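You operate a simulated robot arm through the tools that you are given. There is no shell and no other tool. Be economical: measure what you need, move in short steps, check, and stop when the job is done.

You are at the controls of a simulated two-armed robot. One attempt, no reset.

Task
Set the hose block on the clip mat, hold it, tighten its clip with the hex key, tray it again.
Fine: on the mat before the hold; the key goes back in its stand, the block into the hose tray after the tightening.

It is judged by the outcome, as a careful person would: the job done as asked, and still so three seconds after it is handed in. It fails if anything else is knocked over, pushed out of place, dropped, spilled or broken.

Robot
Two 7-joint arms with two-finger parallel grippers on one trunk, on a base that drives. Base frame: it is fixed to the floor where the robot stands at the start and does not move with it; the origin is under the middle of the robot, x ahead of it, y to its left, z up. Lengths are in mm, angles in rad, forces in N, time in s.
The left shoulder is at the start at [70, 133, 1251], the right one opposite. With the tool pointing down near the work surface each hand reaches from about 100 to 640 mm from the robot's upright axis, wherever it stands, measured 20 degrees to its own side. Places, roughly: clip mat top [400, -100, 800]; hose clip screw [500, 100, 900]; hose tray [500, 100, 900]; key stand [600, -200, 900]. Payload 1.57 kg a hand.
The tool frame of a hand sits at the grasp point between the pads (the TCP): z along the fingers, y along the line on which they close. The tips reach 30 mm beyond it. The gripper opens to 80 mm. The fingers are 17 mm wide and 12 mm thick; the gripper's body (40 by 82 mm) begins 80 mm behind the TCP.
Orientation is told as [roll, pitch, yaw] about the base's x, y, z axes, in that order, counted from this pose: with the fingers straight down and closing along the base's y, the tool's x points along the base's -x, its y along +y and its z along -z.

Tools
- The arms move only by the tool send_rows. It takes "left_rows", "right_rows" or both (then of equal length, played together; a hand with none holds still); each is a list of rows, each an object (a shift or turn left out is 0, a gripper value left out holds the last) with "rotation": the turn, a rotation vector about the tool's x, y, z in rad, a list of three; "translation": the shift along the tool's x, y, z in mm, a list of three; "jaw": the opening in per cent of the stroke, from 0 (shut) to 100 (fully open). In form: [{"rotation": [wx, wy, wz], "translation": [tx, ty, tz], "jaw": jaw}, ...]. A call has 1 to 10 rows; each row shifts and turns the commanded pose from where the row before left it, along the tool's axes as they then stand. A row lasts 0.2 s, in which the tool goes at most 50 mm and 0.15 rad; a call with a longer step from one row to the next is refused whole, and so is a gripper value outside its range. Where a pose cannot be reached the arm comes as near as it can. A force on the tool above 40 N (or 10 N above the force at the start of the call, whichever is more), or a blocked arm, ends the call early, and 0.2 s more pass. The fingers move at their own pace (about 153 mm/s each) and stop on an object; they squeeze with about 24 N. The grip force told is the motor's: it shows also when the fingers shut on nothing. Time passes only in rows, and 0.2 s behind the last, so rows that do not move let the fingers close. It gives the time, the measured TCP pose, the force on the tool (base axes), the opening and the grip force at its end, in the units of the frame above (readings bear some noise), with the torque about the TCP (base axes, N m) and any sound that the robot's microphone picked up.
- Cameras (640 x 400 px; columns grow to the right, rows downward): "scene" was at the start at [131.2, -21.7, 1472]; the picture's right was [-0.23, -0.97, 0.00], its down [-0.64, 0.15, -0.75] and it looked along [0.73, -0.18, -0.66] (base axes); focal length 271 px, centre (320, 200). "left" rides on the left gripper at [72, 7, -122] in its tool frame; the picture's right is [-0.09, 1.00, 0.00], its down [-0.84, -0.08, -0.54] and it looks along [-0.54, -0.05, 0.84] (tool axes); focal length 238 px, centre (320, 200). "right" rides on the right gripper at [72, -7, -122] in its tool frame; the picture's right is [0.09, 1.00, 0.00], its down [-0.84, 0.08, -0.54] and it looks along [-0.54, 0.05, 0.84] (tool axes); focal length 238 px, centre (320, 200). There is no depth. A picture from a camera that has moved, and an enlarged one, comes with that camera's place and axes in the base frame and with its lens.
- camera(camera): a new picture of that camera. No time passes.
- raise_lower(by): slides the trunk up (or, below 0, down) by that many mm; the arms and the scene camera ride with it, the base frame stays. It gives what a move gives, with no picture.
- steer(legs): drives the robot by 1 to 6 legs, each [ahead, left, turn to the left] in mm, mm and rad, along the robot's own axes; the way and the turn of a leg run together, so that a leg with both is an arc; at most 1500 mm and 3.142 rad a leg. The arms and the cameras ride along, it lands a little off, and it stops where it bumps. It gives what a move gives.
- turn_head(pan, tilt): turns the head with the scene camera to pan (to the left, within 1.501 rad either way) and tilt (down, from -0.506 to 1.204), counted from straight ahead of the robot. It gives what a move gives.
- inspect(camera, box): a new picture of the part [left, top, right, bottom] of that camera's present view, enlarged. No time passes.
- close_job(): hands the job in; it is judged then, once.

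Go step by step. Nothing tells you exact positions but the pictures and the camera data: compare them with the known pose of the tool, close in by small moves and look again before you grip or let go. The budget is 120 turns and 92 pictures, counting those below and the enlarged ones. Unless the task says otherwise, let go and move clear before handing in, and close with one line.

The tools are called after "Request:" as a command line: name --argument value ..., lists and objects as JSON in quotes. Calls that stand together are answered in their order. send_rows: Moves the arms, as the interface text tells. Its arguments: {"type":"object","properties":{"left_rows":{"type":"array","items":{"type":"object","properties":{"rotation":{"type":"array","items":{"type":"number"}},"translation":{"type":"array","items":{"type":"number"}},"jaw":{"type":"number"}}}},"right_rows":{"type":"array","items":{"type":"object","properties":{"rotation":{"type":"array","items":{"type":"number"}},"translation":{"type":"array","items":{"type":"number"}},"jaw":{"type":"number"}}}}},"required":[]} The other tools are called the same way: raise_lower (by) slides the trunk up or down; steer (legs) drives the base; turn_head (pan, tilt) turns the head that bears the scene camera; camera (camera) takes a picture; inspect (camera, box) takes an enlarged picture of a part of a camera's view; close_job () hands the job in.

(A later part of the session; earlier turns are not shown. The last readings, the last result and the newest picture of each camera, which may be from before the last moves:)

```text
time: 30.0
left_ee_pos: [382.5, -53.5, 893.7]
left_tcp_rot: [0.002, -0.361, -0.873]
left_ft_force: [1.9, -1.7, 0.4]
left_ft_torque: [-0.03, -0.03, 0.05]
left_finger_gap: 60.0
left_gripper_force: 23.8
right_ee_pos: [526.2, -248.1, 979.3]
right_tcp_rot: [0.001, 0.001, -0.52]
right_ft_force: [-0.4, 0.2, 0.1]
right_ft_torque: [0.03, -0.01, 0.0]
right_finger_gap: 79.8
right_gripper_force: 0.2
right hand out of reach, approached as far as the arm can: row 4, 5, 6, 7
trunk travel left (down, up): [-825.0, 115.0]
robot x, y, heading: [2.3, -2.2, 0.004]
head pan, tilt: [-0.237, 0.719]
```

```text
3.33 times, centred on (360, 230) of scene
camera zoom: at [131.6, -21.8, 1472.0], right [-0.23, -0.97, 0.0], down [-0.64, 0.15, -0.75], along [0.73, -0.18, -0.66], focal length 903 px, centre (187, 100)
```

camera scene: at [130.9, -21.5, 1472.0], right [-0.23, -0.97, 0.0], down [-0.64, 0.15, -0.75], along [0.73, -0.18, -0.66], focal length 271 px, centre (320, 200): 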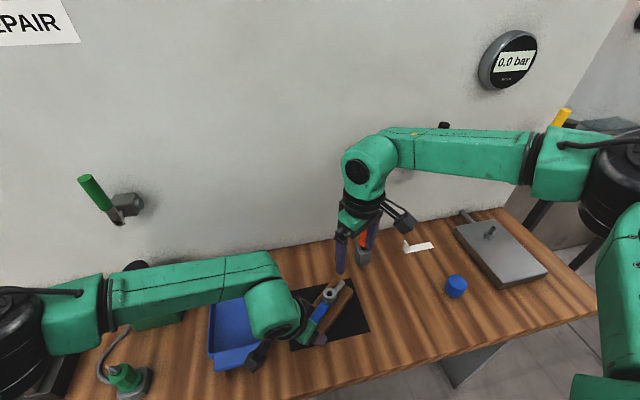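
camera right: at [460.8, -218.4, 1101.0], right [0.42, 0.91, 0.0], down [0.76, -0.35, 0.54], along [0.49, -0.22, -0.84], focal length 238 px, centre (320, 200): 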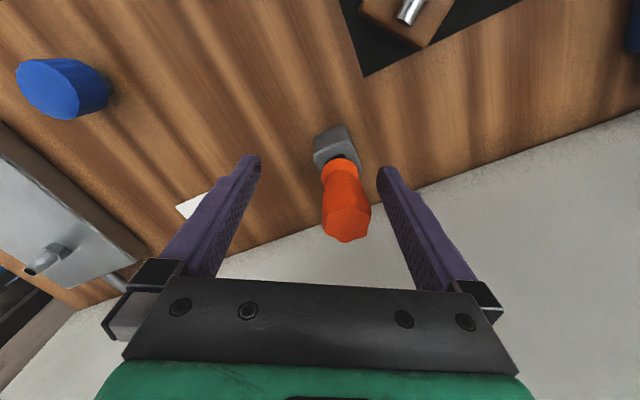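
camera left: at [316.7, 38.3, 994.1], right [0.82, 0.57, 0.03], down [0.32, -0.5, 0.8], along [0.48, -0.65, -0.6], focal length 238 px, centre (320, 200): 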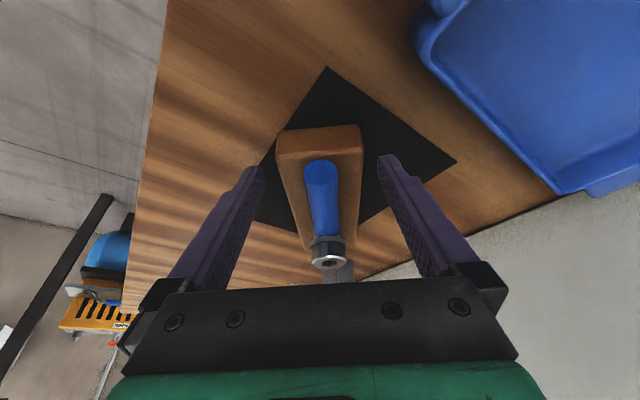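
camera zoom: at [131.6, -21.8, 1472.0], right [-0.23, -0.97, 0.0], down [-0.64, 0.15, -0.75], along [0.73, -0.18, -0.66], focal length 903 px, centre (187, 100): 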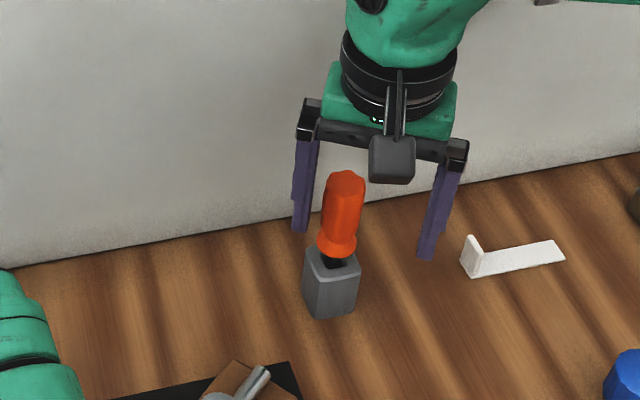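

The key is just out of reach at this height with the trunk up. I'll let the block rest on the mat, raise both hands and lower the trunk 100 mm, then get the key and hold the block again afterwards.

Request:
send_rows --left_rows '[{"jaw": 97}, {}, {"translation": [-7, 0, -18.5]}, {"translation": [-12.1, 0, -31.8]}, {"translation": [-12.1, 0, -31.8]}, {"translation": [-12.1, 0, -31.8]}, {"translation": [-12.1, 0, -31.8]}, {"translation": [-8, 0, -21]}]' --right_rows '[{}, {}, {"translation": [0, 0, -25]}, {"translation": [0, 0, -40]}, {"translation": [0, 0, -40]}, {"translation": [0, 0, -40]}, {"translation": [0, 0, -40]}, {"translation": [0, 0, -35]}]'

Request:
camera --camera "scene"

```text
time: 31.8
left_ee_pos: [383.4, -53.9, 1073.4]
left_tcp_rot: [0.0, -0.362, -0.872]
left_ft_force: [0.0, 0.2, 0.1]
left_ft_torque: [-0.01, -0.02, -0.04]
left_finger_gap: 77.7
left_gripper_force: 0.2
right_ee_pos: [524.6, -249.2, 1201.4]
right_tcp_rot: [0.001, 0.001, -0.52]
right_ft_force: [0.3, -1.2, 0.5]
right_ft_torque: [-0.02, 0.03, 0.02]
right_finger_gap: 79.9
right_gripper_force: 0.0
trunk travel left (down, up): [-825.0, 115.0]
robot x, y, heading: [2.2, -0.0, 0.0]
head pan, tilt: [-0.237, 0.719]
```

```text
54 pictures are left
camera scene: at [130.8, -21.5, 1472.0], right [-0.23, -0.97, 0.0], down [-0.64, 0.15, -0.75], along [0.73, -0.18, -0.66], focal length 271 px, centre (320, 200)
```

scene: 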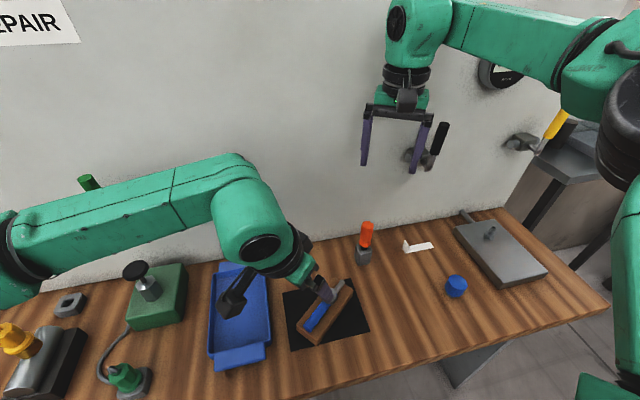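

The block stayed in place. Lowering the trunk 100 mm now.

Request:
raise_lower --by -100

```text
time: 33.1
left_ee_pos: [383.1, -52.8, 972.7]
left_tcp_rot: [0.002, -0.36, -0.873]
left_ft_force: [0.1, -0.1, -0.4]
left_ft_torque: [0.0, 0.01, 0.01]
left_finger_gap: 77.7
left_gripper_force: 0.0
right_ee_pos: [523.3, -248.7, 1099.1]
right_tcp_rot: [0.002, -0.001, -0.521]
right_ft_force: [0.3, -0.3, -0.3]
right_ft_torque: [0.05, 0.03, 0.0]
right_finger_gap: 79.7
right_gripper_force: 0.0
trunk travel left (down, up): [-725.0, 215.0]
robot x, y, heading: [-0.4, -0.4, 0.001]
head pan, tilt: [-0.237, 0.719]
```

Now I'll take the right hand back over the key and down to grip height.

Request:
send_rows --right_rows '[{"translation": [-19.2, 18.8, 0]}, {"translation": [0, 0, 20]}, {"translation": [0, 0, 20]}, {"translation": [0, 0, 10]}, {}]'

Request:
camera --camera "right"

```text
time: 34.3
left_ee_pos: [382.9, -53.0, 975.0]
left_tcp_rot: [0.002, -0.36, -0.873]
left_ft_force: [-0.4, -0.5, -0.5]
left_ft_torque: [-0.02, 0.0, -0.02]
left_finger_gap: 77.6
left_gripper_force: 0.0
right_ee_pos: [546.8, -242.6, 1048.4]
right_tcp_rot: [0.0, 0.001, -0.521]
right_ft_force: [-0.3, -0.7, 0.4]
right_ft_torque: [0.03, -0.02, -0.02]
right_finger_gap: 79.8
right_gripper_force: 0.1
right hand out of reach, approached as far as the arm can: row 1
trunk travel left (down, up): [-725.0, 215.0]
robot x, y, heading: [1.3, -3.0, 0.0]
head pan, tilt: [-0.237, 0.719]
```

```text
53 pictures are left
camera right: at [480.8, -212.7, 1169.6], right [0.42, 0.91, 0.0], down [0.76, -0.35, 0.54], along [0.49, -0.23, -0.84], focal length 238 px, centre (320, 200)
```

right: 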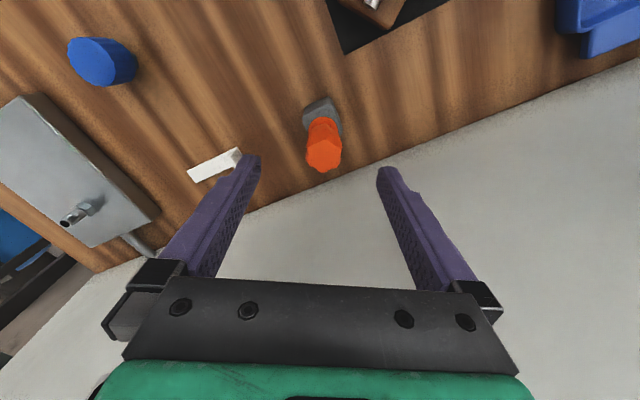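

In reach now. I'll go down to grip height and look.

Request:
send_rows --right_rows '[{"translation": [0, 0.8, 20]}, {"translation": [0, 0, 20]}, {"translation": [0, 0, 20]}, {"translation": [0, 0, 20]}, {}]'

Request:
camera --camera "right"

Request:
inspect --camera "scene" --box '[300, 130, 420, 250]'

```text
time: 35.5
left_ee_pos: [384.1, -53.4, 975.2]
left_tcp_rot: [0.001, -0.361, -0.872]
left_ft_force: [0.1, 0.2, 0.3]
left_ft_torque: [-0.01, -0.02, 0.0]
left_finger_gap: 77.7
left_gripper_force: 0.1
right_ee_pos: [546.5, -242.5, 967.5]
right_tcp_rot: [0.0, -0.001, -0.521]
right_ft_force: [-0.2, 0.1, -0.8]
right_ft_torque: [0.02, 0.0, 0.01]
right_finger_gap: 80.2
right_gripper_force: 0.1
trunk travel left (down, up): [-725.0, 215.0]
robot x, y, heading: [-0.4, 0.7, 0.003]
head pan, tilt: [-0.237, 0.719]
```

```text
52 pictures are left
camera right: at [480.5, -212.1, 1089.7], right [0.42, 0.91, 0.0], down [0.76, -0.35, 0.54], along [0.49, -0.23, -0.84], focal length 238 px, centre (320, 200)
```

right: 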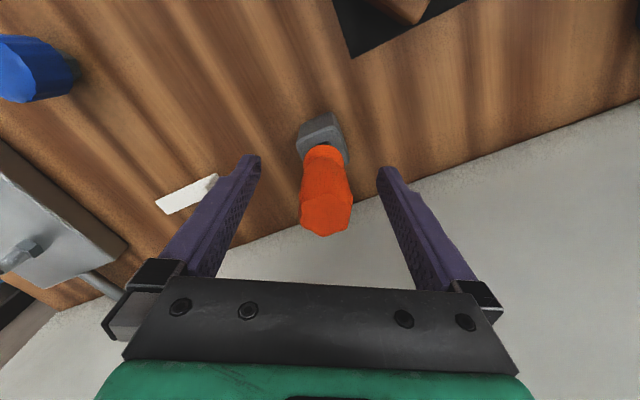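

```text
3.33 times, centred on (360, 190) of scene
camera zoom: at [131.0, -21.6, 1372.0], right [-0.23, -0.97, 0.0], down [-0.64, 0.15, -0.75], along [0.73, -0.18, -0.66], focal length 903 px, centre (187, 233)
```

zoom: 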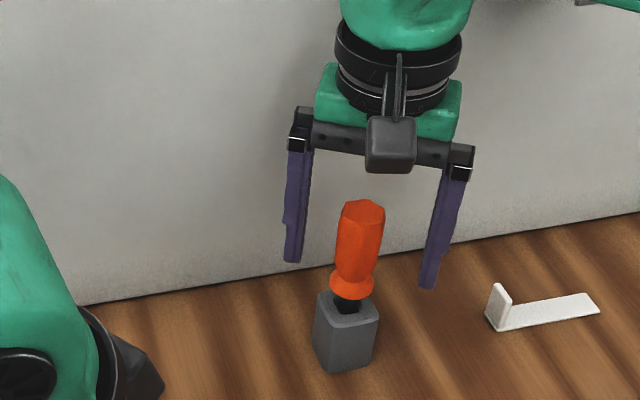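

The handle sits between the fingers, 2 mm off their midline. I'll correct and close.

Request:
send_rows --right_rows '[{"translation": [0, 2, 0]}, {"jaw": 0}, {}, {}]'

Request:
camera --camera "right"

```text
time: 36.5
left_ee_pos: [383.5, -53.0, 974.7]
left_tcp_rot: [0.001, -0.362, -0.872]
left_ft_force: [-0.2, 0.6, -0.1]
left_ft_torque: [0.01, 0.03, 0.02]
left_finger_gap: 77.5
left_gripper_force: 0.0
right_ee_pos: [547.8, -240.9, 968.2]
right_tcp_rot: [-0.001, 0.0, -0.52]
right_ft_force: [0.0, -0.1, 0.4]
right_ft_torque: [-0.01, 0.0, -0.01]
right_finger_gap: 28.5
right_gripper_force: 24.2
trunk travel left (down, up): [-725.0, 215.0]
robot x, y, heading: [-0.0, 3.4, -0.007]
head pan, tilt: [-0.237, 0.719]
```

```text
50 pictures are left
camera right: at [482.4, -210.4, 1089.9], right [0.42, 0.91, 0.0], down [0.76, -0.35, 0.54], along [0.49, -0.23, -0.84], focal length 238 px, centre (320, 200)
```

right: 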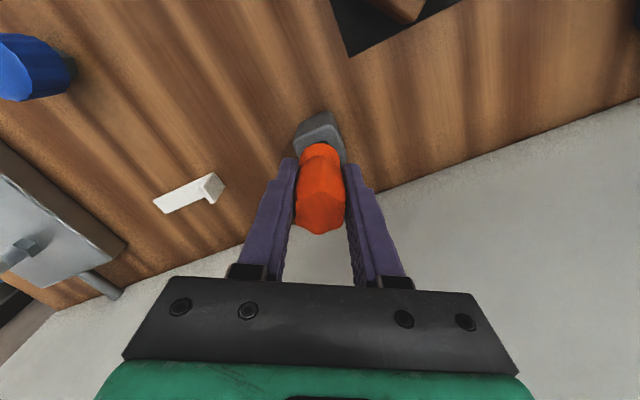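

The key is gripped with a 28.5 mm gap and no side force. Its stand pose is TCP (548, -241, 968) at yaw -0.52. I'll lift it straight out.

Request:
send_rows --right_rows '[{"translation": [0, 0, -6]}, {"translation": [0, 0, -10]}, {"translation": [0, 0, -14]}, {"translation": [0, 0, -14]}, {"translation": [0, 0, -14]}, {"translation": [0, 0, -12]}, {}]'

Request:
inspect --camera "scene" --box '[300, 100, 420, 220]'

```text
time: 38.1
left_ee_pos: [384.0, -53.1, 975.5]
left_tcp_rot: [0.002, -0.361, -0.873]
left_ft_force: [0.0, -0.8, 0.5]
left_ft_torque: [-0.01, -0.02, 0.03]
left_finger_gap: 77.7
left_gripper_force: 0.1
right_ee_pos: [549.9, -239.7, 1039.9]
right_tcp_rot: [-0.001, -0.001, -0.524]
right_ft_force: [0.1, 0.6, -0.4]
right_ft_torque: [0.01, -0.01, -0.03]
right_finger_gap: 28.3
right_gripper_force: 23.7
trunk travel left (down, up): [-725.0, 215.0]
robot x, y, heading: [-4.3, -0.8, -0.0]
head pan, tilt: [-0.237, 0.719]
```

```text
3.33 times, centred on (360, 160) of scene
camera zoom: at [131.5, -21.8, 1372.0], right [-0.23, -0.97, 0.0], down [-0.64, 0.15, -0.75], along [0.73, -0.18, -0.66], focal length 903 px, centre (187, 333)
```

zoom: 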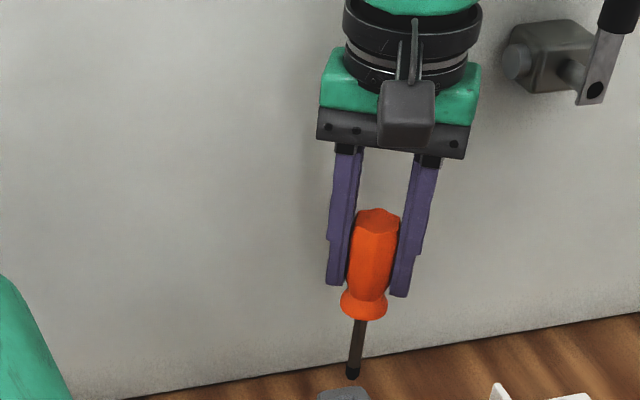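

The key is out, and its tip is about 109 mm below the right TCP. I'll put the left hand back on the open end of the block and hold it.

Request:
send_rows --left_rows '[{"translation": [4.8, 0, 12.6]}, {"translation": [4.8, 0, 12.6]}, {"translation": [4.8, 0, 12.6]}, {"translation": [4.8, 0, 12.6]}, {"translation": [4.8, 0, 12.6]}, {"translation": [4.6, 0, 12]}, {"jaw": 0}, {}, {}]'

Request:
camera --camera "scene"

```text
time: 40.1
left_ee_pos: [380.4, -53.9, 895.4]
left_tcp_rot: [0.001, -0.363, -0.873]
left_ft_force: [2.5, 0.5, 4.4]
left_ft_torque: [0.01, -0.32, 0.18]
left_finger_gap: 59.8
left_gripper_force: 23.9
right_ee_pos: [549.7, -239.9, 1039.5]
right_tcp_rot: [-0.001, 0.0, -0.519]
right_ft_force: [0.4, 0.1, -0.3]
right_ft_torque: [0.04, 0.02, 0.0]
right_finger_gap: 28.1
right_gripper_force: 24.5
trunk travel left (down, up): [-725.0, 215.0]
robot x, y, heading: [-0.6, -0.5, 0.003]
head pan, tilt: [-0.237, 0.719]
```

```text
48 pictures are left
camera scene: at [131.6, -21.5, 1372.0], right [-0.23, -0.97, 0.0], down [-0.64, 0.15, -0.75], along [0.73, -0.18, -0.66], focal length 271 px, centre (320, 200)
```

scene: 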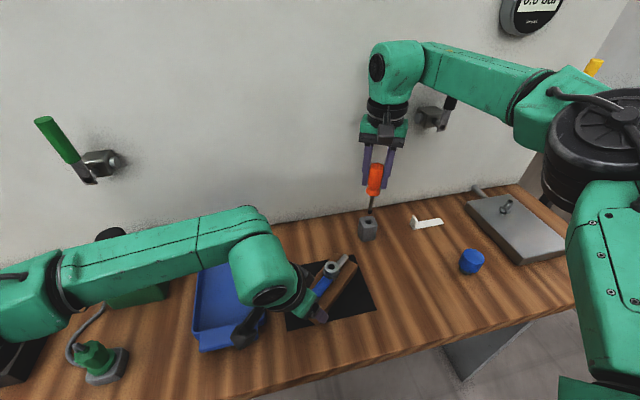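

The block is held again. I'll raise the key and carry it over the screw, stopping with the tip well above it.

Request:
send_rows --right_rows '[{"translation": [0, 0, -12]}, {"translation": [12, 4, -12]}, {"translation": [30, 10, 0]}, {"translation": [30, 10, 0]}, {"translation": [30, 10, 0]}, {"translation": [30, 10, 0]}, {"translation": [28, 9, 0]}, {}]'

Request:
camera --camera "right"

Request:
inspect --camera "scene" --box '[270, 170, 400, 300]'

```text
time: 41.9
left_ee_pos: [379.4, -52.5, 894.8]
left_tcp_rot: [0.001, -0.362, -0.872]
left_ft_force: [3.2, 0.4, 6.8]
left_ft_torque: [-0.21, -0.27, -0.03]
left_finger_gap: 59.6
left_gripper_force: 24.2
right_ee_pos: [435.2, -115.5, 1063.4]
right_tcp_rot: [0.001, -0.001, -0.521]
right_ft_force: [0.2, -0.1, -0.9]
right_ft_torque: [0.02, 0.04, 0.0]
right_finger_gap: 28.4
right_gripper_force: 23.7
trunk travel left (down, up): [-725.0, 215.0]
robot x, y, heading: [0.7, -5.1, 0.0]
head pan, tilt: [-0.237, 0.719]
```

```text
47 pictures are left
camera right: at [370.8, -84.8, 1185.0], right [0.42, 0.91, 0.0], down [0.76, -0.35, 0.54], along [0.49, -0.23, -0.84], focal length 238 px, centre (320, 200)
```

right: 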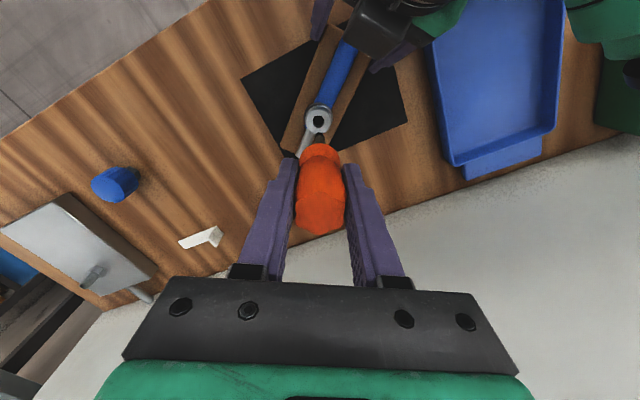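

```text
3.08 times, centred on (335, 235) of scene
camera zoom: at [131.0, -21.2, 1372.1], right [-0.23, -0.97, 0.0], down [-0.64, 0.15, -0.75], along [0.73, -0.18, -0.66], focal length 834 px, centre (274, 92)
```

zoom: 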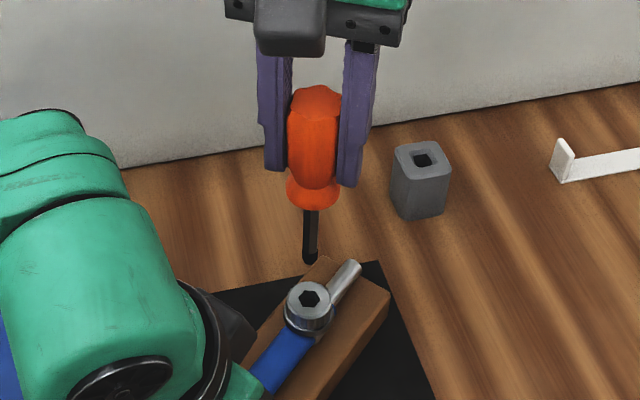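

The tip hangs almost directly above the screw. I'll zoom in to fix the fine offset and the hex alignment.

Request:
inspect --camera "right" --box '[280, 90, 360, 160]'

Request:
inspect --camera "scene" --box '[310, 230, 350, 270]'

Request:
inspect --camera "scene" --box '[345, 205, 385, 245]'

```text
5.71 times, centred on (320, 125) of right
camera zoom: at [370.8, -84.8, 1185.0], right [0.42, 0.91, 0.0], down [0.76, -0.35, 0.54], along [0.49, -0.23, -0.84], focal length 1362 px, centre (320, 629)
```

zoom: 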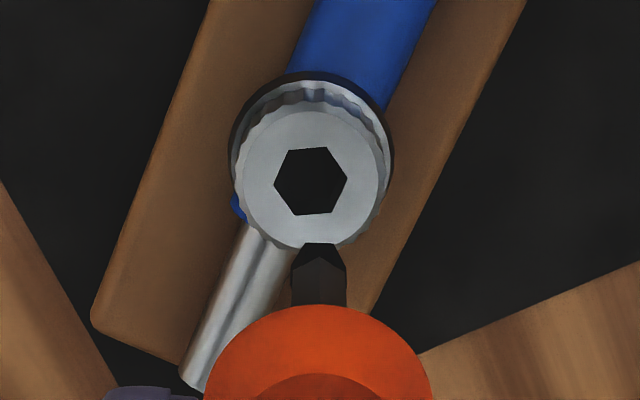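

```text
10.00 times, centred on (330, 250) of scene
camera zoom: at [131.0, -21.2, 1372.1], right [-0.23, -0.97, 0.0], down [-0.64, 0.15, -0.75], along [0.73, -0.18, -0.66], focal length 2710 px, centre (220, -300)
```

zoom: 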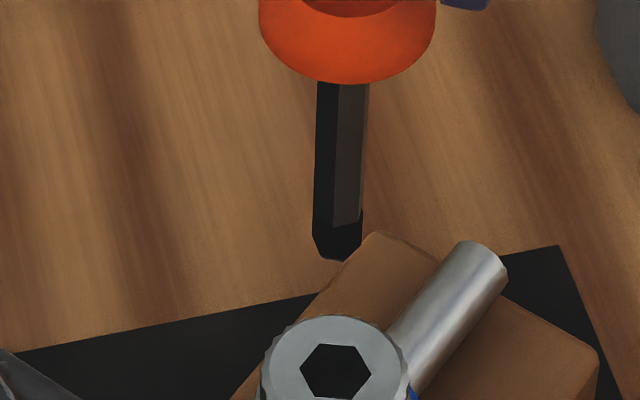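

```text
10.00 times, centred on (365, 225) of scene
camera zoom: at [131.0, -21.2, 1372.1], right [-0.23, -0.97, 0.0], down [-0.64, 0.15, -0.75], along [0.73, -0.18, -0.66], focal length 2710 px, centre (-130, -50)
```

zoom: 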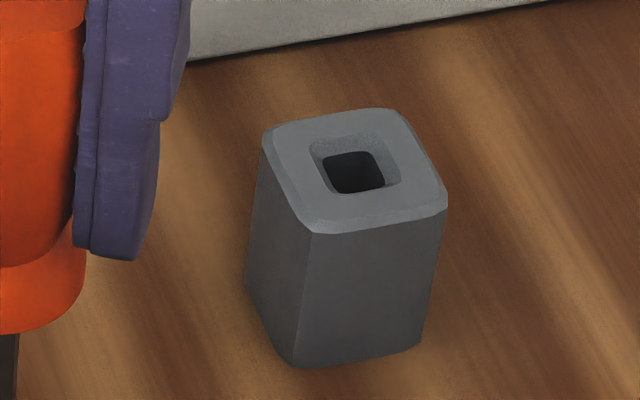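

The key's hex is about 33° out from the socket. I'll turn the right hand to yaw +0.065 to line it up, which also gives a full clockwise stroke. Then I'll shift about 5 mm back and come lower to check.

Request:
send_rows --right_rows '[{"rotation": [0, 0, -0.117]}, {"rotation": [0, 0, -0.117]}, {"rotation": [0, 0, -0.117]}, {"rotation": [0, 0, -0.117]}, {"rotation": [0, 0, -0.117]}, {"translation": [5, 0, 0]}, {"translation": [0, 0, 12]}, {"translation": [0, 0, 10]}, {}]'

Request:
inspect --camera "right" --box '[280, 90, 360, 160]'

Request:
inspect --camera "scene" --box '[310, 230, 350, 270]'

```text
time: 43.9
left_ee_pos: [379.8, -51.1, 894.5]
left_tcp_rot: [0.004, -0.36, -0.872]
left_ft_force: [1.4, 0.2, 6.9]
left_ft_torque: [-0.04, 0.05, 0.2]
left_finger_gap: 60.0
left_gripper_force: 23.8
right_ee_pos: [432.5, -113.8, 1040.9]
right_tcp_rot: [-0.001, -0.002, 0.064]
right_ft_force: [-0.5, 0.4, -0.3]
right_ft_torque: [0.02, 0.01, -0.03]
right_finger_gap: 28.2
right_gripper_force: 24.2
trunk travel left (down, up): [-725.0, 215.0]
robot x, y, heading: [-0.6, 2.3, -0.002]
head pan, tilt: [-0.237, 0.719]
```

```text
5.71 times, centred on (320, 125) of right
camera zoom: at [360.6, -126.1, 1162.5], right [-0.16, 0.99, 0.0], down [0.83, 0.13, 0.54], along [0.54, 0.08, -0.84], focal length 1362 px, centre (320, 629)
```

zoom: 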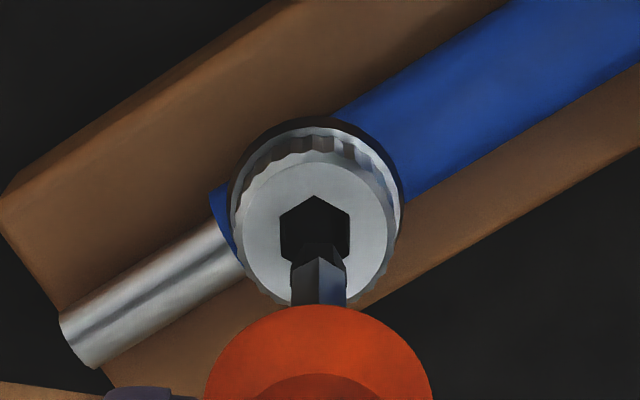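

```text
10.00 times, centred on (330, 250) of scene
camera zoom: at [130.8, -21.4, 1372.1], right [-0.23, -0.97, 0.0], down [-0.64, 0.15, -0.75], along [0.73, -0.18, -0.66], focal length 2710 px, centre (220, -300)
```

zoom: 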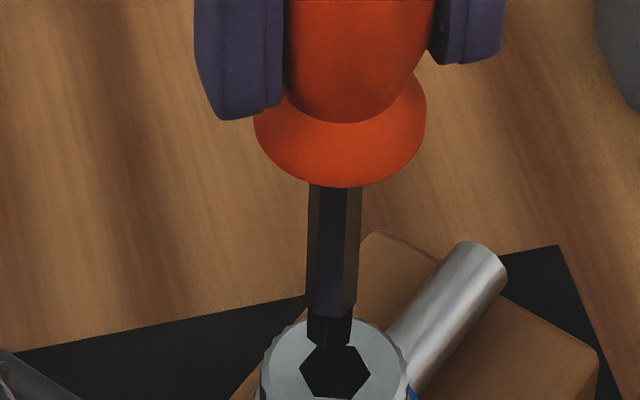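

The hex is aligned, the tip is about 1 mm off, and the socket has roughly 1.3 mm of clearance. I'll nudge it and lower gently into the socket.

Request:
send_rows --right_rows '[{"translation": [0.6, -0.9, 2]}, {"translation": [0, 0, 3]}, {"translation": [0, 0, 3]}, {"translation": [0, 0, 3]}, {"translation": [0, 0, 2]}, {"translation": [0, 0, 2]}, {}]'

Request:
inspect --camera "right" --box '[280, 90, 360, 160]'

Request:
inspect --camera "scene" --box '[310, 230, 350, 270]'

```text
time: 45.5
left_ee_pos: [379.9, -53.3, 894.2]
left_tcp_rot: [0.003, -0.362, -0.875]
left_ft_force: [5.0, -0.2, 1.3]
left_ft_torque: [-0.13, 0.3, 0.09]
left_finger_gap: 59.8
left_gripper_force: 24.0
right_ee_pos: [431.3, -114.8, 1026.3]
right_tcp_rot: [0.0, -0.001, 0.063]
right_ft_force: [-4.4, -0.1, 5.2]
right_ft_torque: [0.0, 0.41, 0.03]
right_finger_gap: 28.0
right_gripper_force: 24.0
trunk travel left (down, up): [-725.0, 215.0]
robot x, y, heading: [1.1, -0.0, 0.001]
head pan, tilt: [-0.237, 0.719]
```

```text
5.71 times, centred on (320, 125) of right
camera zoom: at [360.1, -126.2, 1148.0], right [-0.16, 0.99, 0.0], down [0.83, 0.13, 0.54], along [0.54, 0.08, -0.84], focal length 1362 px, centre (320, 629)
```

zoom: 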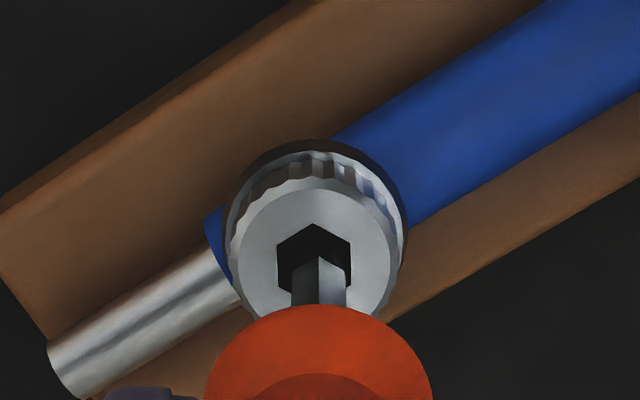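

```text
10.00 times, centred on (330, 250) of scene
camera zoom: at [130.4, -21.6, 1372.1], right [-0.23, -0.97, 0.0], down [-0.64, 0.15, -0.75], along [0.73, -0.18, -0.66], focal length 2710 px, centre (220, -300)
```

zoom: 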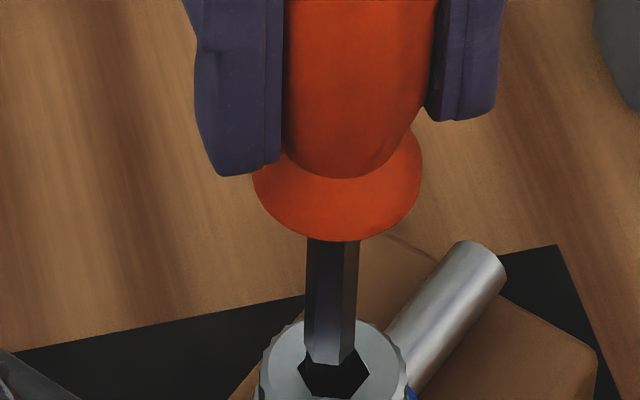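

The tip touched the far rim of the socket: both views say it is about 5-6 mm too far in +x. I'll back up, shift, and look again.

Request:
send_rows --right_rows '[{"translation": [0, 0, -3]}, {"translation": [0, 0, -2]}, {"translation": [5.2, 0, 0]}, {}]'

Request:
inspect --camera "right" --box '[280, 90, 360, 160]'

Request:
inspect --camera "scene" --box '[310, 235, 350, 275]'

```text
time: 46.5
left_ee_pos: [379.9, -53.2, 894.7]
left_tcp_rot: [0.002, -0.36, -0.871]
left_ft_force: [0.7, 1.0, 3.0]
left_ft_torque: [0.03, -0.19, 0.02]
left_finger_gap: 59.8
left_gripper_force: 23.8
right_ee_pos: [426.5, -115.6, 1030.5]
right_tcp_rot: [0.0, 0.001, 0.064]
right_ft_force: [-0.6, -0.4, -0.8]
right_ft_torque: [0.01, -0.04, 0.02]
right_finger_gap: 28.0
right_gripper_force: 23.9
trunk travel left (down, up): [-725.0, 215.0]
robot x, y, heading: [1.6, 3.5, -0.002]
head pan, tilt: [-0.237, 0.719]
```

```text
5.71 times, centred on (320, 125) of right
camera zoom: at [355.2, -126.5, 1152.1], right [-0.16, 0.99, 0.0], down [0.83, 0.13, 0.54], along [0.54, 0.08, -0.84], focal length 1362 px, centre (320, 629)
```

zoom: 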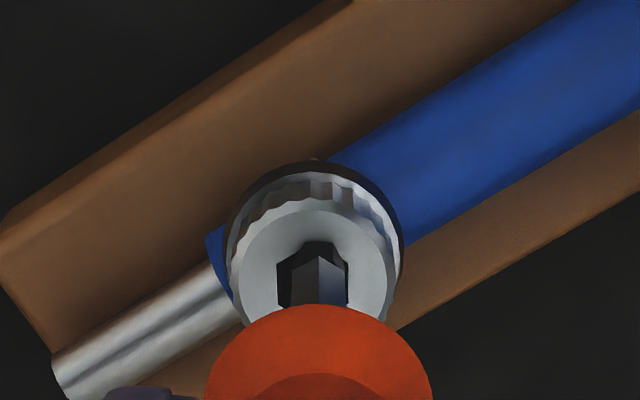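

```text
10.00 times, centred on (330, 255) of scene
camera zoom: at [130.8, -21.4, 1372.1], right [-0.23, -0.97, 0.0], down [-0.64, 0.15, -0.75], along [0.73, -0.18, -0.66], focal length 2710 px, centre (220, -350)
```

zoom: 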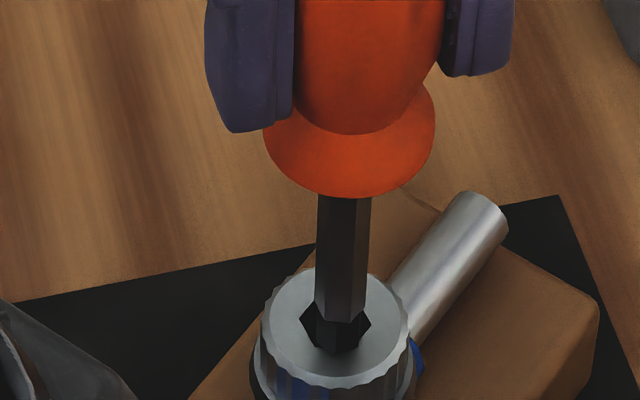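

Comparing sideways offsets in the two views shows I overshot: the true correction was about -0.7 mm. I'll move back 4.5 mm and lower gently again, watching the forces.

Request:
send_rows --right_rows '[{"translation": [-4.5, -0.5, 0]}, {"translation": [0, 0, 2]}, {"translation": [0, 0, 2]}, {"translation": [0, 0, 1.5]}, {"translation": [0, 0, 1]}, {}]'

Request:
inspect --camera "right" --box '[280, 90, 360, 160]'

Request:
inspect --camera "scene" --box '[310, 235, 350, 275]'

```text
time: 47.9
left_ee_pos: [379.1, -52.6, 893.6]
left_tcp_rot: [0.003, -0.362, -0.874]
left_ft_force: [1.2, 0.1, 2.8]
left_ft_torque: [-0.02, 0.1, 0.05]
left_finger_gap: 59.7
left_gripper_force: 23.9
right_ee_pos: [430.7, -114.4, 1024.3]
right_tcp_rot: [0.003, 0.0, 0.065]
right_ft_force: [-2.0, 0.9, 0.0]
right_ft_torque: [-0.01, 0.17, -0.02]
right_finger_gap: 28.0
right_gripper_force: 23.7
trunk travel left (down, up): [-725.0, 215.0]
robot x, y, heading: [2.5, -0.9, -0.001]
head pan, tilt: [-0.237, 0.719]
```

```text
5.71 times, centred on (320, 125) of right
camera zoom: at [359.6, -126.5, 1145.6], right [-0.16, 0.99, 0.0], down [0.83, 0.13, 0.54], along [0.54, 0.08, -0.84], focal length 1362 px, centre (320, 629)
```

zoom: 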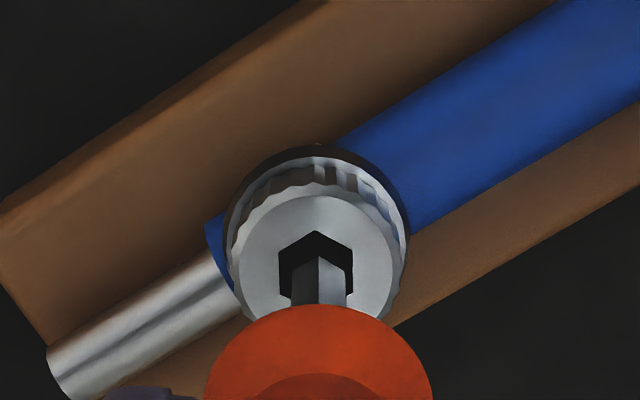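

```text
10.00 times, centred on (330, 255) of scene
camera zoom: at [130.7, -21.5, 1372.1], right [-0.23, -0.97, 0.0], down [-0.64, 0.15, -0.75], along [0.73, -0.18, -0.66], focal length 2710 px, centre (220, -350)
```

zoom: 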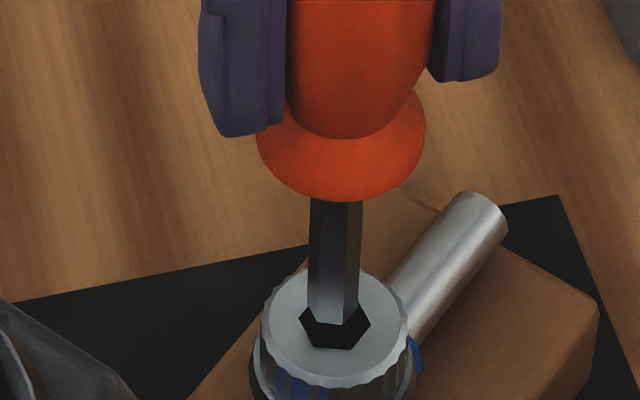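

The key is now centred and slightly below the earlier contact height, with only a light sideways touch. I'll ease 0.6 mm back and push further in.

Request:
send_rows --right_rows '[{"translation": [0.6, 0, 1.5]}, {"translation": [0, 0, 1.5]}, {"translation": [0, 0, 1.5]}, {"translation": [0, 0, 1.5]}, {}]'

```text
time: 49.1
left_ee_pos: [379.9, -53.0, 895.3]
left_tcp_rot: [0.003, -0.362, -0.873]
left_ft_force: [2.7, 1.0, 0.6]
left_ft_torque: [0.15, -0.15, 0.61]
left_finger_gap: 59.6
left_gripper_force: 24.0
right_ee_pos: [430.4, -114.8, 1018.7]
right_tcp_rot: [0.0, -0.002, 0.064]
right_ft_force: [2.9, -2.0, 16.6]
right_ft_torque: [-0.21, -0.18, -0.13]
right_finger_gap: 27.9
right_gripper_force: 23.8
trunk travel left (down, up): [-725.0, 215.0]
robot x, y, heading: [-1.0, -1.8, -0.003]
head pan, tilt: [-0.237, 0.719]
```

The downward force rose to 17 N, which suggests the key has bottomed in the socket. I'll check in both views.

Request:
inspect --camera "scene" --box '[310, 235, 350, 275]'

Request:
inspect --camera "right" --box '[280, 90, 360, 160]'

```text
10.00 times, centred on (330, 255) of scene
camera zoom: at [130.5, -21.7, 1372.1], right [-0.23, -0.97, 0.0], down [-0.64, 0.15, -0.75], along [0.73, -0.18, -0.66], focal length 2710 px, centre (220, -350)
```

zoom: 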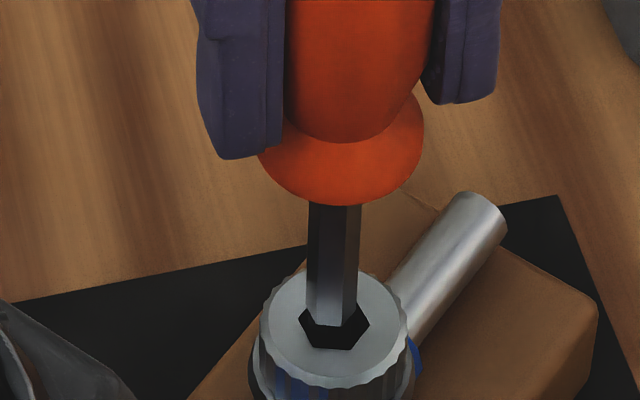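

```text
5.71 times, centred on (320, 125) of right
camera zoom: at [358.5, -126.3, 1140.4], right [-0.16, 0.99, 0.0], down [0.83, 0.13, 0.54], along [0.54, 0.08, -0.84], focal length 1362 px, centre (320, 629)
```

zoom: 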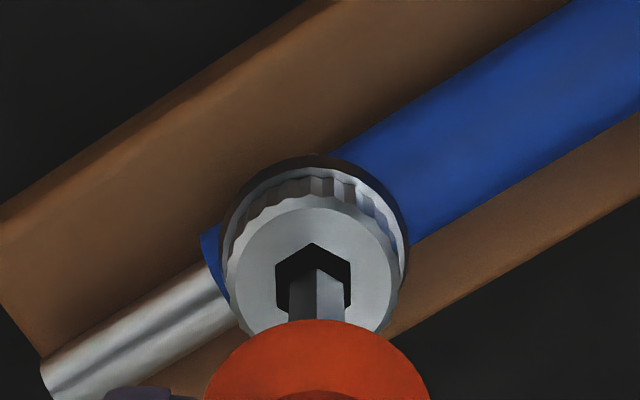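

The key slid about 5 mm up in my fingers while its tip went about 3 mm below the first contact, so it seems to be seated in a shallow recess. I'll turn slightly clockwise, pivoting about the key's axis, and read the torque.

Request:
send_rows --right_rows '[{"rotation": [0, 0, 0.1], "translation": [-0.07, 0.33, 0]}, {"rotation": [0, 0, 0.1], "translation": [-0.07, 0.33, 0]}, {}]'

Request:
inspect --camera "scene" --box '[310, 235, 350, 275]'

```text
time: 49.9
left_ee_pos: [379.1, -53.4, 895.7]
left_tcp_rot: [0.004, -0.363, -0.874]
left_ft_force: [5.7, 0.1, 0.2]
left_ft_torque: [0.39, 0.4, 0.03]
left_finger_gap: 60.2
left_gripper_force: 24.1
right_ee_pos: [429.3, -113.9, 1019.0]
right_tcp_rot: [-0.001, 0.0, -0.139]
right_ft_force: [-3.1, -0.1, 14.9]
right_ft_torque: [-0.02, 0.28, -0.04]
right_finger_gap: 28.0
right_gripper_force: 23.8
trunk travel left (down, up): [-725.0, 215.0]
robot x, y, heading: [1.1, -0.4, 0.002]
head pan, tilt: [-0.237, 0.719]
```

```text
10.00 times, centred on (330, 255) of scene
camera zoom: at [130.4, -21.5, 1372.1], right [-0.23, -0.97, 0.0], down [-0.64, 0.15, -0.75], along [0.73, -0.18, -0.66], focal length 2710 px, centre (220, -350)
```

zoom: 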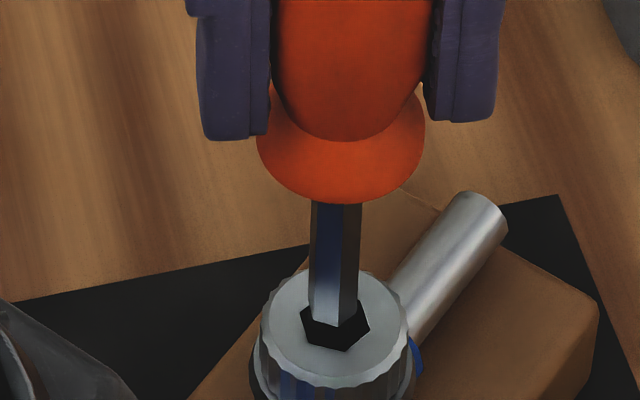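

The socket has begun to turn clockwise with the key. I'll continue the stroke.

Request:
send_rows --right_rows '[{"rotation": [0, 0, 0.12], "translation": [-0.08, 0.4, 0]}, {"rotation": [0, 0, 0.12], "translation": [-0.08, 0.4, 0]}, {"rotation": [0, 0, 0.12], "translation": [-0.08, 0.4, 0]}, {"rotation": [0, 0, 0.12], "translation": [-0.08, 0.4, 0]}, {}]'

Request:
inspect --camera "scene" --box '[310, 235, 350, 275]'

```text
time: 51.1
left_ee_pos: [378.0, -53.6, 895.8]
left_tcp_rot: [0.002, -0.361, -0.873]
left_ft_force: [-0.9, 0.1, 0.0]
left_ft_torque: [0.04, -0.37, 0.14]
left_finger_gap: 59.8
left_gripper_force: 24.1
right_ee_pos: [431.2, -113.3, 1018.5]
right_tcp_rot: [0.001, 0.0, -0.618]
right_ft_force: [0.2, 1.7, 2.7]
right_ft_torque: [0.25, -0.01, 0.01]
right_finger_gap: 28.0
right_gripper_force: 24.2
trunk travel left (down, up): [-725.0, 215.0]
robot x, y, heading: [0.9, -2.2, 0.002]
head pan, tilt: [-0.237, 0.719]
```

```text
10.00 times, centred on (330, 255) of scene
camera zoom: at [130.9, -21.0, 1372.0], right [-0.23, -0.97, 0.0], down [-0.64, 0.15, -0.75], along [0.73, -0.18, -0.66], focal length 2710 px, centre (220, -350)
```

zoom: 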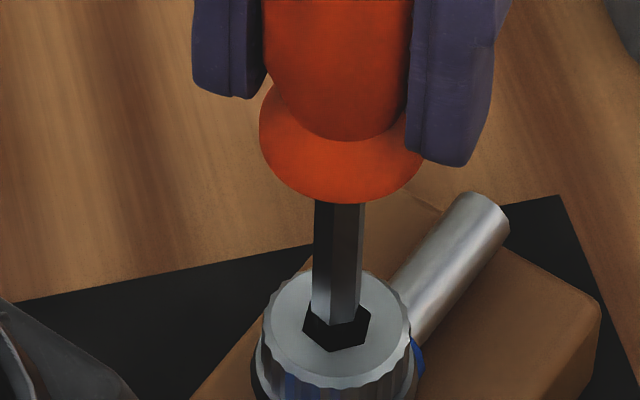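

The screw is turning with the key. I'll continue clockwise with a light downward push and listen for any sound.

Request:
send_rows --right_rows '[{"rotation": [0, 0, 0.12], "translation": [-0.08, 0.4, 0.5]}, {"rotation": [0, 0, 0.12], "translation": [-0.08, 0.4, 0.3]}, {"rotation": [0, 0, 0.12], "translation": [-0.08, 0.4, 0]}, {"rotation": [0, 0, 0.12], "translation": [-0.08, 0.4, 0]}, {"rotation": [0, 0, 0.12], "translation": [-0.08, 0.4, 0]}, {"rotation": [0, 0, 0.12], "translation": [-0.08, 0.4, 0]}, {}]'

Request:
inspect --camera "scene" --box '[310, 235, 350, 275]'

```text
time: 52.7
left_ee_pos: [379.8, -53.5, 895.1]
left_tcp_rot: [0.002, -0.36, -0.873]
left_ft_force: [1.0, -0.3, -0.7]
left_ft_torque: [-0.09, 0.19, 0.18]
left_finger_gap: 59.9
left_gripper_force: 23.8
right_ee_pos: [432.2, -113.1, 1017.9]
right_tcp_rot: [0.003, -0.001, -1.339]
right_ft_force: [-1.1, 0.1, 9.0]
right_ft_torque: [0.03, 0.18, -0.03]
right_finger_gap: 27.8
right_gripper_force: 23.7
trunk travel left (down, up): [-725.0, 215.0]
robot x, y, heading: [-0.4, -0.5, 0.001]
head pan, tilt: [-0.237, 0.719]
```

```text
10.00 times, centred on (330, 255) of scene
camera zoom: at [130.4, -21.5, 1372.1], right [-0.23, -0.97, 0.0], down [-0.64, 0.15, -0.75], along [0.73, -0.18, -0.66], focal length 2710 px, centre (220, -350)
```

zoom: 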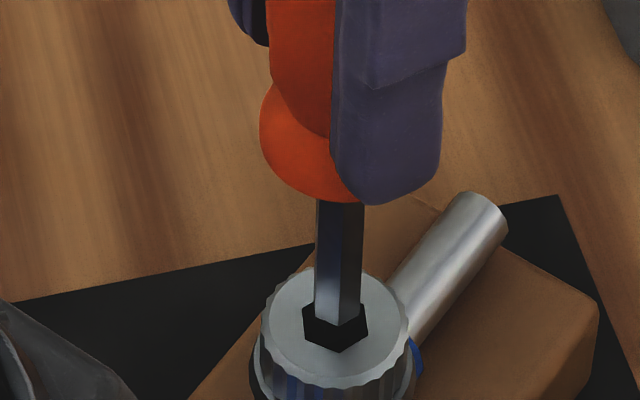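

No resistance yet and the hex still follows. I'll continue the stroke.

Request:
send_rows --right_rows '[{"rotation": [0, 0, 0.13], "translation": [-0.08, 0.4, 0]}, {"rotation": [0, 0, 0.13], "translation": [-0.08, 0.4, 0]}, {"rotation": [0, 0, 0.13], "translation": [-0.08, 0.4, 0]}, {"rotation": [0, 0, 0.13], "translation": [-0.08, 0.4, 0]}, {"rotation": [0, 0, 0.13], "translation": [-0.08, 0.4, 0]}, {"rotation": [0, 0, 0.13], "translation": [-0.08, 0.4, 0]}]'

Request:
inspect --camera "scene" --box '[290, 215, 360, 285]'

```text
time: 54.1
left_ee_pos: [378.9, -53.0, 894.3]
left_tcp_rot: [0.003, -0.361, -0.873]
left_ft_force: [1.5, 1.3, -1.4]
left_ft_torque: [0.1, -0.04, 0.27]
left_finger_gap: 60.0
left_gripper_force: 23.8
right_ee_pos: [433.9, -113.6, 1017.9]
right_tcp_rot: [0.0, 0.002, -2.119]
right_ft_force: [-2.2, -2.2, 11.5]
right_ft_torque: [-0.18, 0.23, 0.07]
right_finger_gap: 28.0
right_gripper_force: 24.1
trunk travel left (down, up): [-725.0, 215.0]
robot x, y, heading: [1.5, -0.6, -0.002]
head pan, tilt: [-0.237, 0.719]
```

```text
5.71 times, centred on (325, 250) of scene
camera zoom: at [130.3, -21.6, 1372.1], right [-0.23, -0.97, 0.0], down [-0.64, 0.15, -0.75], along [0.73, -0.18, -0.66], focal length 1549 px, centre (291, -86)
```

zoom: 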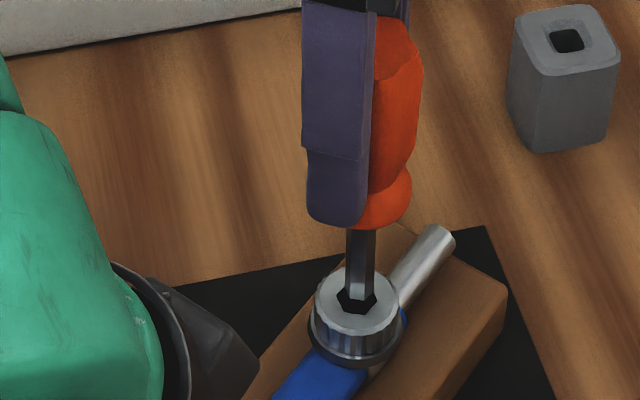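

Over 120° is done so far without strong resistance. I'll keep turning toward the wrist limit.

Request:
send_rows --right_rows '[{"rotation": [0, 0, 0.13], "translation": [-0.08, 0.4, 0]}, {"rotation": [0, 0, 0.13], "translation": [-0.08, 0.4, 0]}, {"rotation": [0, 0, 0.13], "translation": [-0.08, 0.4, 0]}, {"rotation": [0, 0, 0.13], "translation": [-0.08, 0.4, 0]}]'

Request:
inspect --camera "scene" --box '[310, 235, 350, 275]'

```text
time: 55.1
left_ee_pos: [379.8, -53.2, 895.4]
left_tcp_rot: [0.003, -0.362, -0.872]
left_ft_force: [1.0, 2.0, 0.8]
left_ft_torque: [0.31, -0.03, 0.08]
left_finger_gap: 59.4
left_gripper_force: 24.2
right_ee_pos: [436.5, -114.2, 1017.8]
right_tcp_rot: [-0.001, 0.0, -2.637]
right_ft_force: [-0.8, -2.0, 9.8]
right_ft_torque: [-0.12, 0.0, 0.36]
right_finger_gap: 28.2
right_gripper_force: 23.8
trunk travel left (down, up): [-725.0, 215.0]
robot x, y, heading: [1.4, 2.2, -0.004]
head pan, tilt: [-0.237, 0.719]
```

```text
10.00 times, centred on (330, 255) of scene
camera zoom: at [130.5, -21.4, 1372.1], right [-0.23, -0.97, 0.0], down [-0.64, 0.15, -0.75], along [0.73, -0.18, -0.66], focal length 2710 px, centre (220, -350)
```

zoom: 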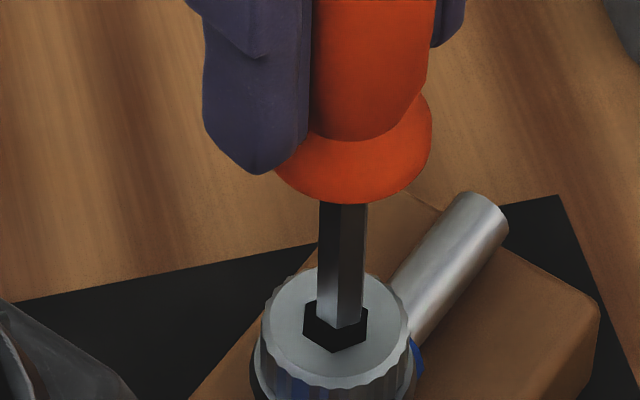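

Torque has begun to rise to 0.36 N m. I'll continue in small steps to see whether it is getting tight.

Request:
send_rows --right_rows '[{"rotation": [0, 0, 0.08], "translation": [-0.05, 0.27, 0]}, {"rotation": [0, 0, 0.08], "translation": [-0.05, 0.27, 0]}]'

Request:
inspect --camera "scene" --box '[310, 235, 350, 275]'

```text
time: 55.7
left_ee_pos: [379.9, -52.4, 894.3]
left_tcp_rot: [0.001, -0.363, -0.876]
left_ft_force: [-1.9, 3.8, 1.5]
left_ft_torque: [0.23, 0.08, -0.13]
left_finger_gap: 59.8
left_gripper_force: 24.0
right_ee_pos: [437.1, -115.5, 1017.6]
right_tcp_rot: [0.002, -0.002, -2.8]
right_ft_force: [1.4, -0.8, -2.2]
right_ft_torque: [-0.3, -0.2, 0.23]
right_finger_gap: 28.8
right_gripper_force: 24.4
trunk travel left (down, up): [-725.0, 215.0]
robot x, y, heading: [2.6, 2.8, -0.002]
head pan, tilt: [-0.237, 0.719]
```

```text
10.00 times, centred on (330, 255) of scene
camera zoom: at [131.1, -21.4, 1371.9], right [-0.23, -0.97, 0.0], down [-0.64, 0.15, -0.75], along [0.73, -0.18, -0.66], focal length 2710 px, centre (220, -350)
```

zoom: 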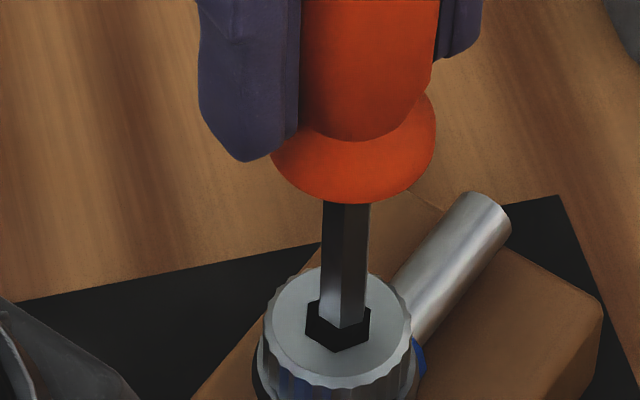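

The socket barely moved during that last step and the handle began to twist in my fingers, so the screw is getting tight. One more small step will show whether it has stopped.

Request:
send_rows --right_rows '[{"rotation": [0, 0, 0.08], "translation": [-0.05, 0.27, 0.5]}, {"rotation": [0, 0, 0.08], "translation": [-0.05, 0.27, 0.5]}, {}]'

Request:
inspect --camera "scene" --box '[310, 235, 350, 275]'

```text
time: 56.5
left_ee_pos: [379.7, -52.6, 895.0]
left_tcp_rot: [0.003, -0.361, -0.872]
left_ft_force: [-1.2, -0.7, 0.4]
left_ft_torque: [0.08, -0.14, -0.16]
left_finger_gap: 59.9
left_gripper_force: 24.6
right_ee_pos: [437.8, -116.7, 1017.0]
right_tcp_rot: [0.0, 0.0, -2.957]
right_ft_force: [1.3, 0.1, 1.9]
right_ft_torque: [-0.2, -0.1, -0.02]
right_finger_gap: 29.1
right_gripper_force: 23.9
trunk travel left (down, up): [-725.0, 215.0]
robot x, y, heading: [-1.4, 1.1, -0.002]
head pan, tilt: [-0.237, 0.719]
```

```text
10.00 times, centred on (330, 255) of scene
camera zoom: at [130.8, -21.8, 1372.0], right [-0.23, -0.97, 0.0], down [-0.64, 0.15, -0.75], along [0.73, -0.18, -0.66], focal length 2710 px, centre (220, -350)
```

zoom: 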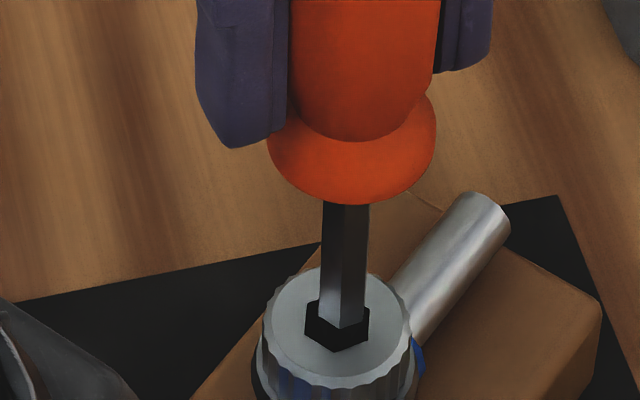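

The socket no longer turns and the fingers slip round the handle instead: after about 140° the clip has gone tight. I'll lift the key straight out, with the left hand still holding the block.

Request:
send_rows --right_rows '[{"translation": [0, 0, -2]}, {"translation": [0, 0, -4]}, {"translation": [0, 0, -8]}, {"translation": [0, 0, -15]}, {"translation": [0, 0, -15]}, {"translation": [0, 0, -15]}, {}]'

Request:
inspect --camera "scene" --box '[270, 170, 400, 300]'

```text
time: 58.1
left_ee_pos: [378.7, -53.1, 894.2]
left_tcp_rot: [0.001, -0.362, -0.873]
left_ft_force: [-0.8, -1.2, 1.8]
left_ft_torque: [-0.41, 0.0, -0.09]
left_finger_gap: 60.3
left_gripper_force: 24.0
right_ee_pos: [437.1, -115.7, 1075.3]
right_tcp_rot: [0.001, -0.001, -2.957]
right_ft_force: [0.4, 0.6, -0.4]
right_ft_torque: [-0.01, 0.0, -0.01]
right_finger_gap: 28.7
right_gripper_force: 24.0
trunk travel left (down, up): [-725.0, 215.0]
robot x, y, heading: [-4.5, 0.5, -0.004]
head pan, tilt: [-0.237, 0.719]
```

```text
3.08 times, centred on (335, 235) of scene
camera zoom: at [130.8, -22.1, 1372.1], right [-0.23, -0.97, 0.0], down [-0.64, 0.15, -0.75], along [0.73, -0.18, -0.66], focal length 834 px, centre (274, 92)
```

zoom: 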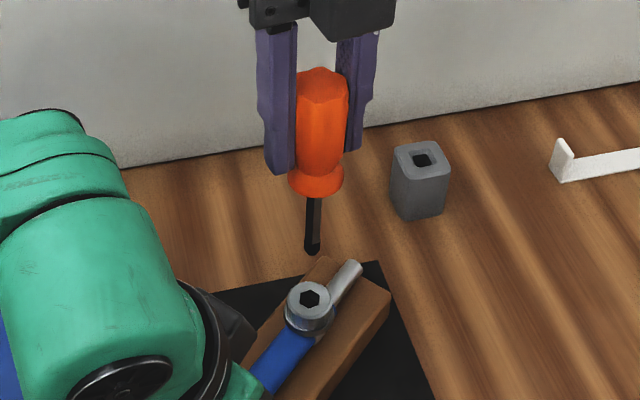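

I'll look at the socket's final angle to confirm how far the screw turned.

Request:
inspect --camera "scene" --box '[310, 240, 350, 280]'

```text
10.00 times, centred on (330, 260) of scene
camera zoom: at [130.8, -22.1, 1372.1], right [-0.23, -0.97, 0.0], down [-0.64, 0.15, -0.75], along [0.73, -0.18, -0.66], focal length 2710 px, centre (220, -400)
```

zoom: 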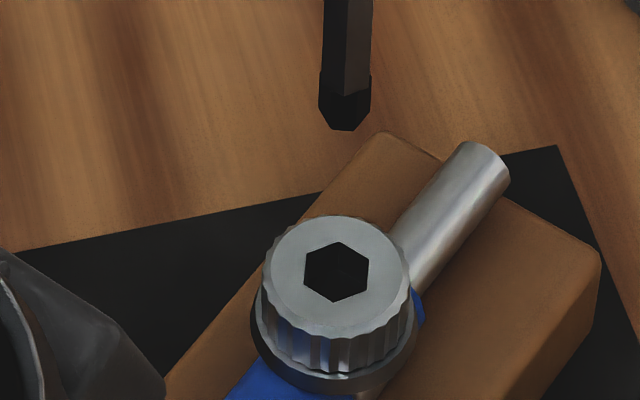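

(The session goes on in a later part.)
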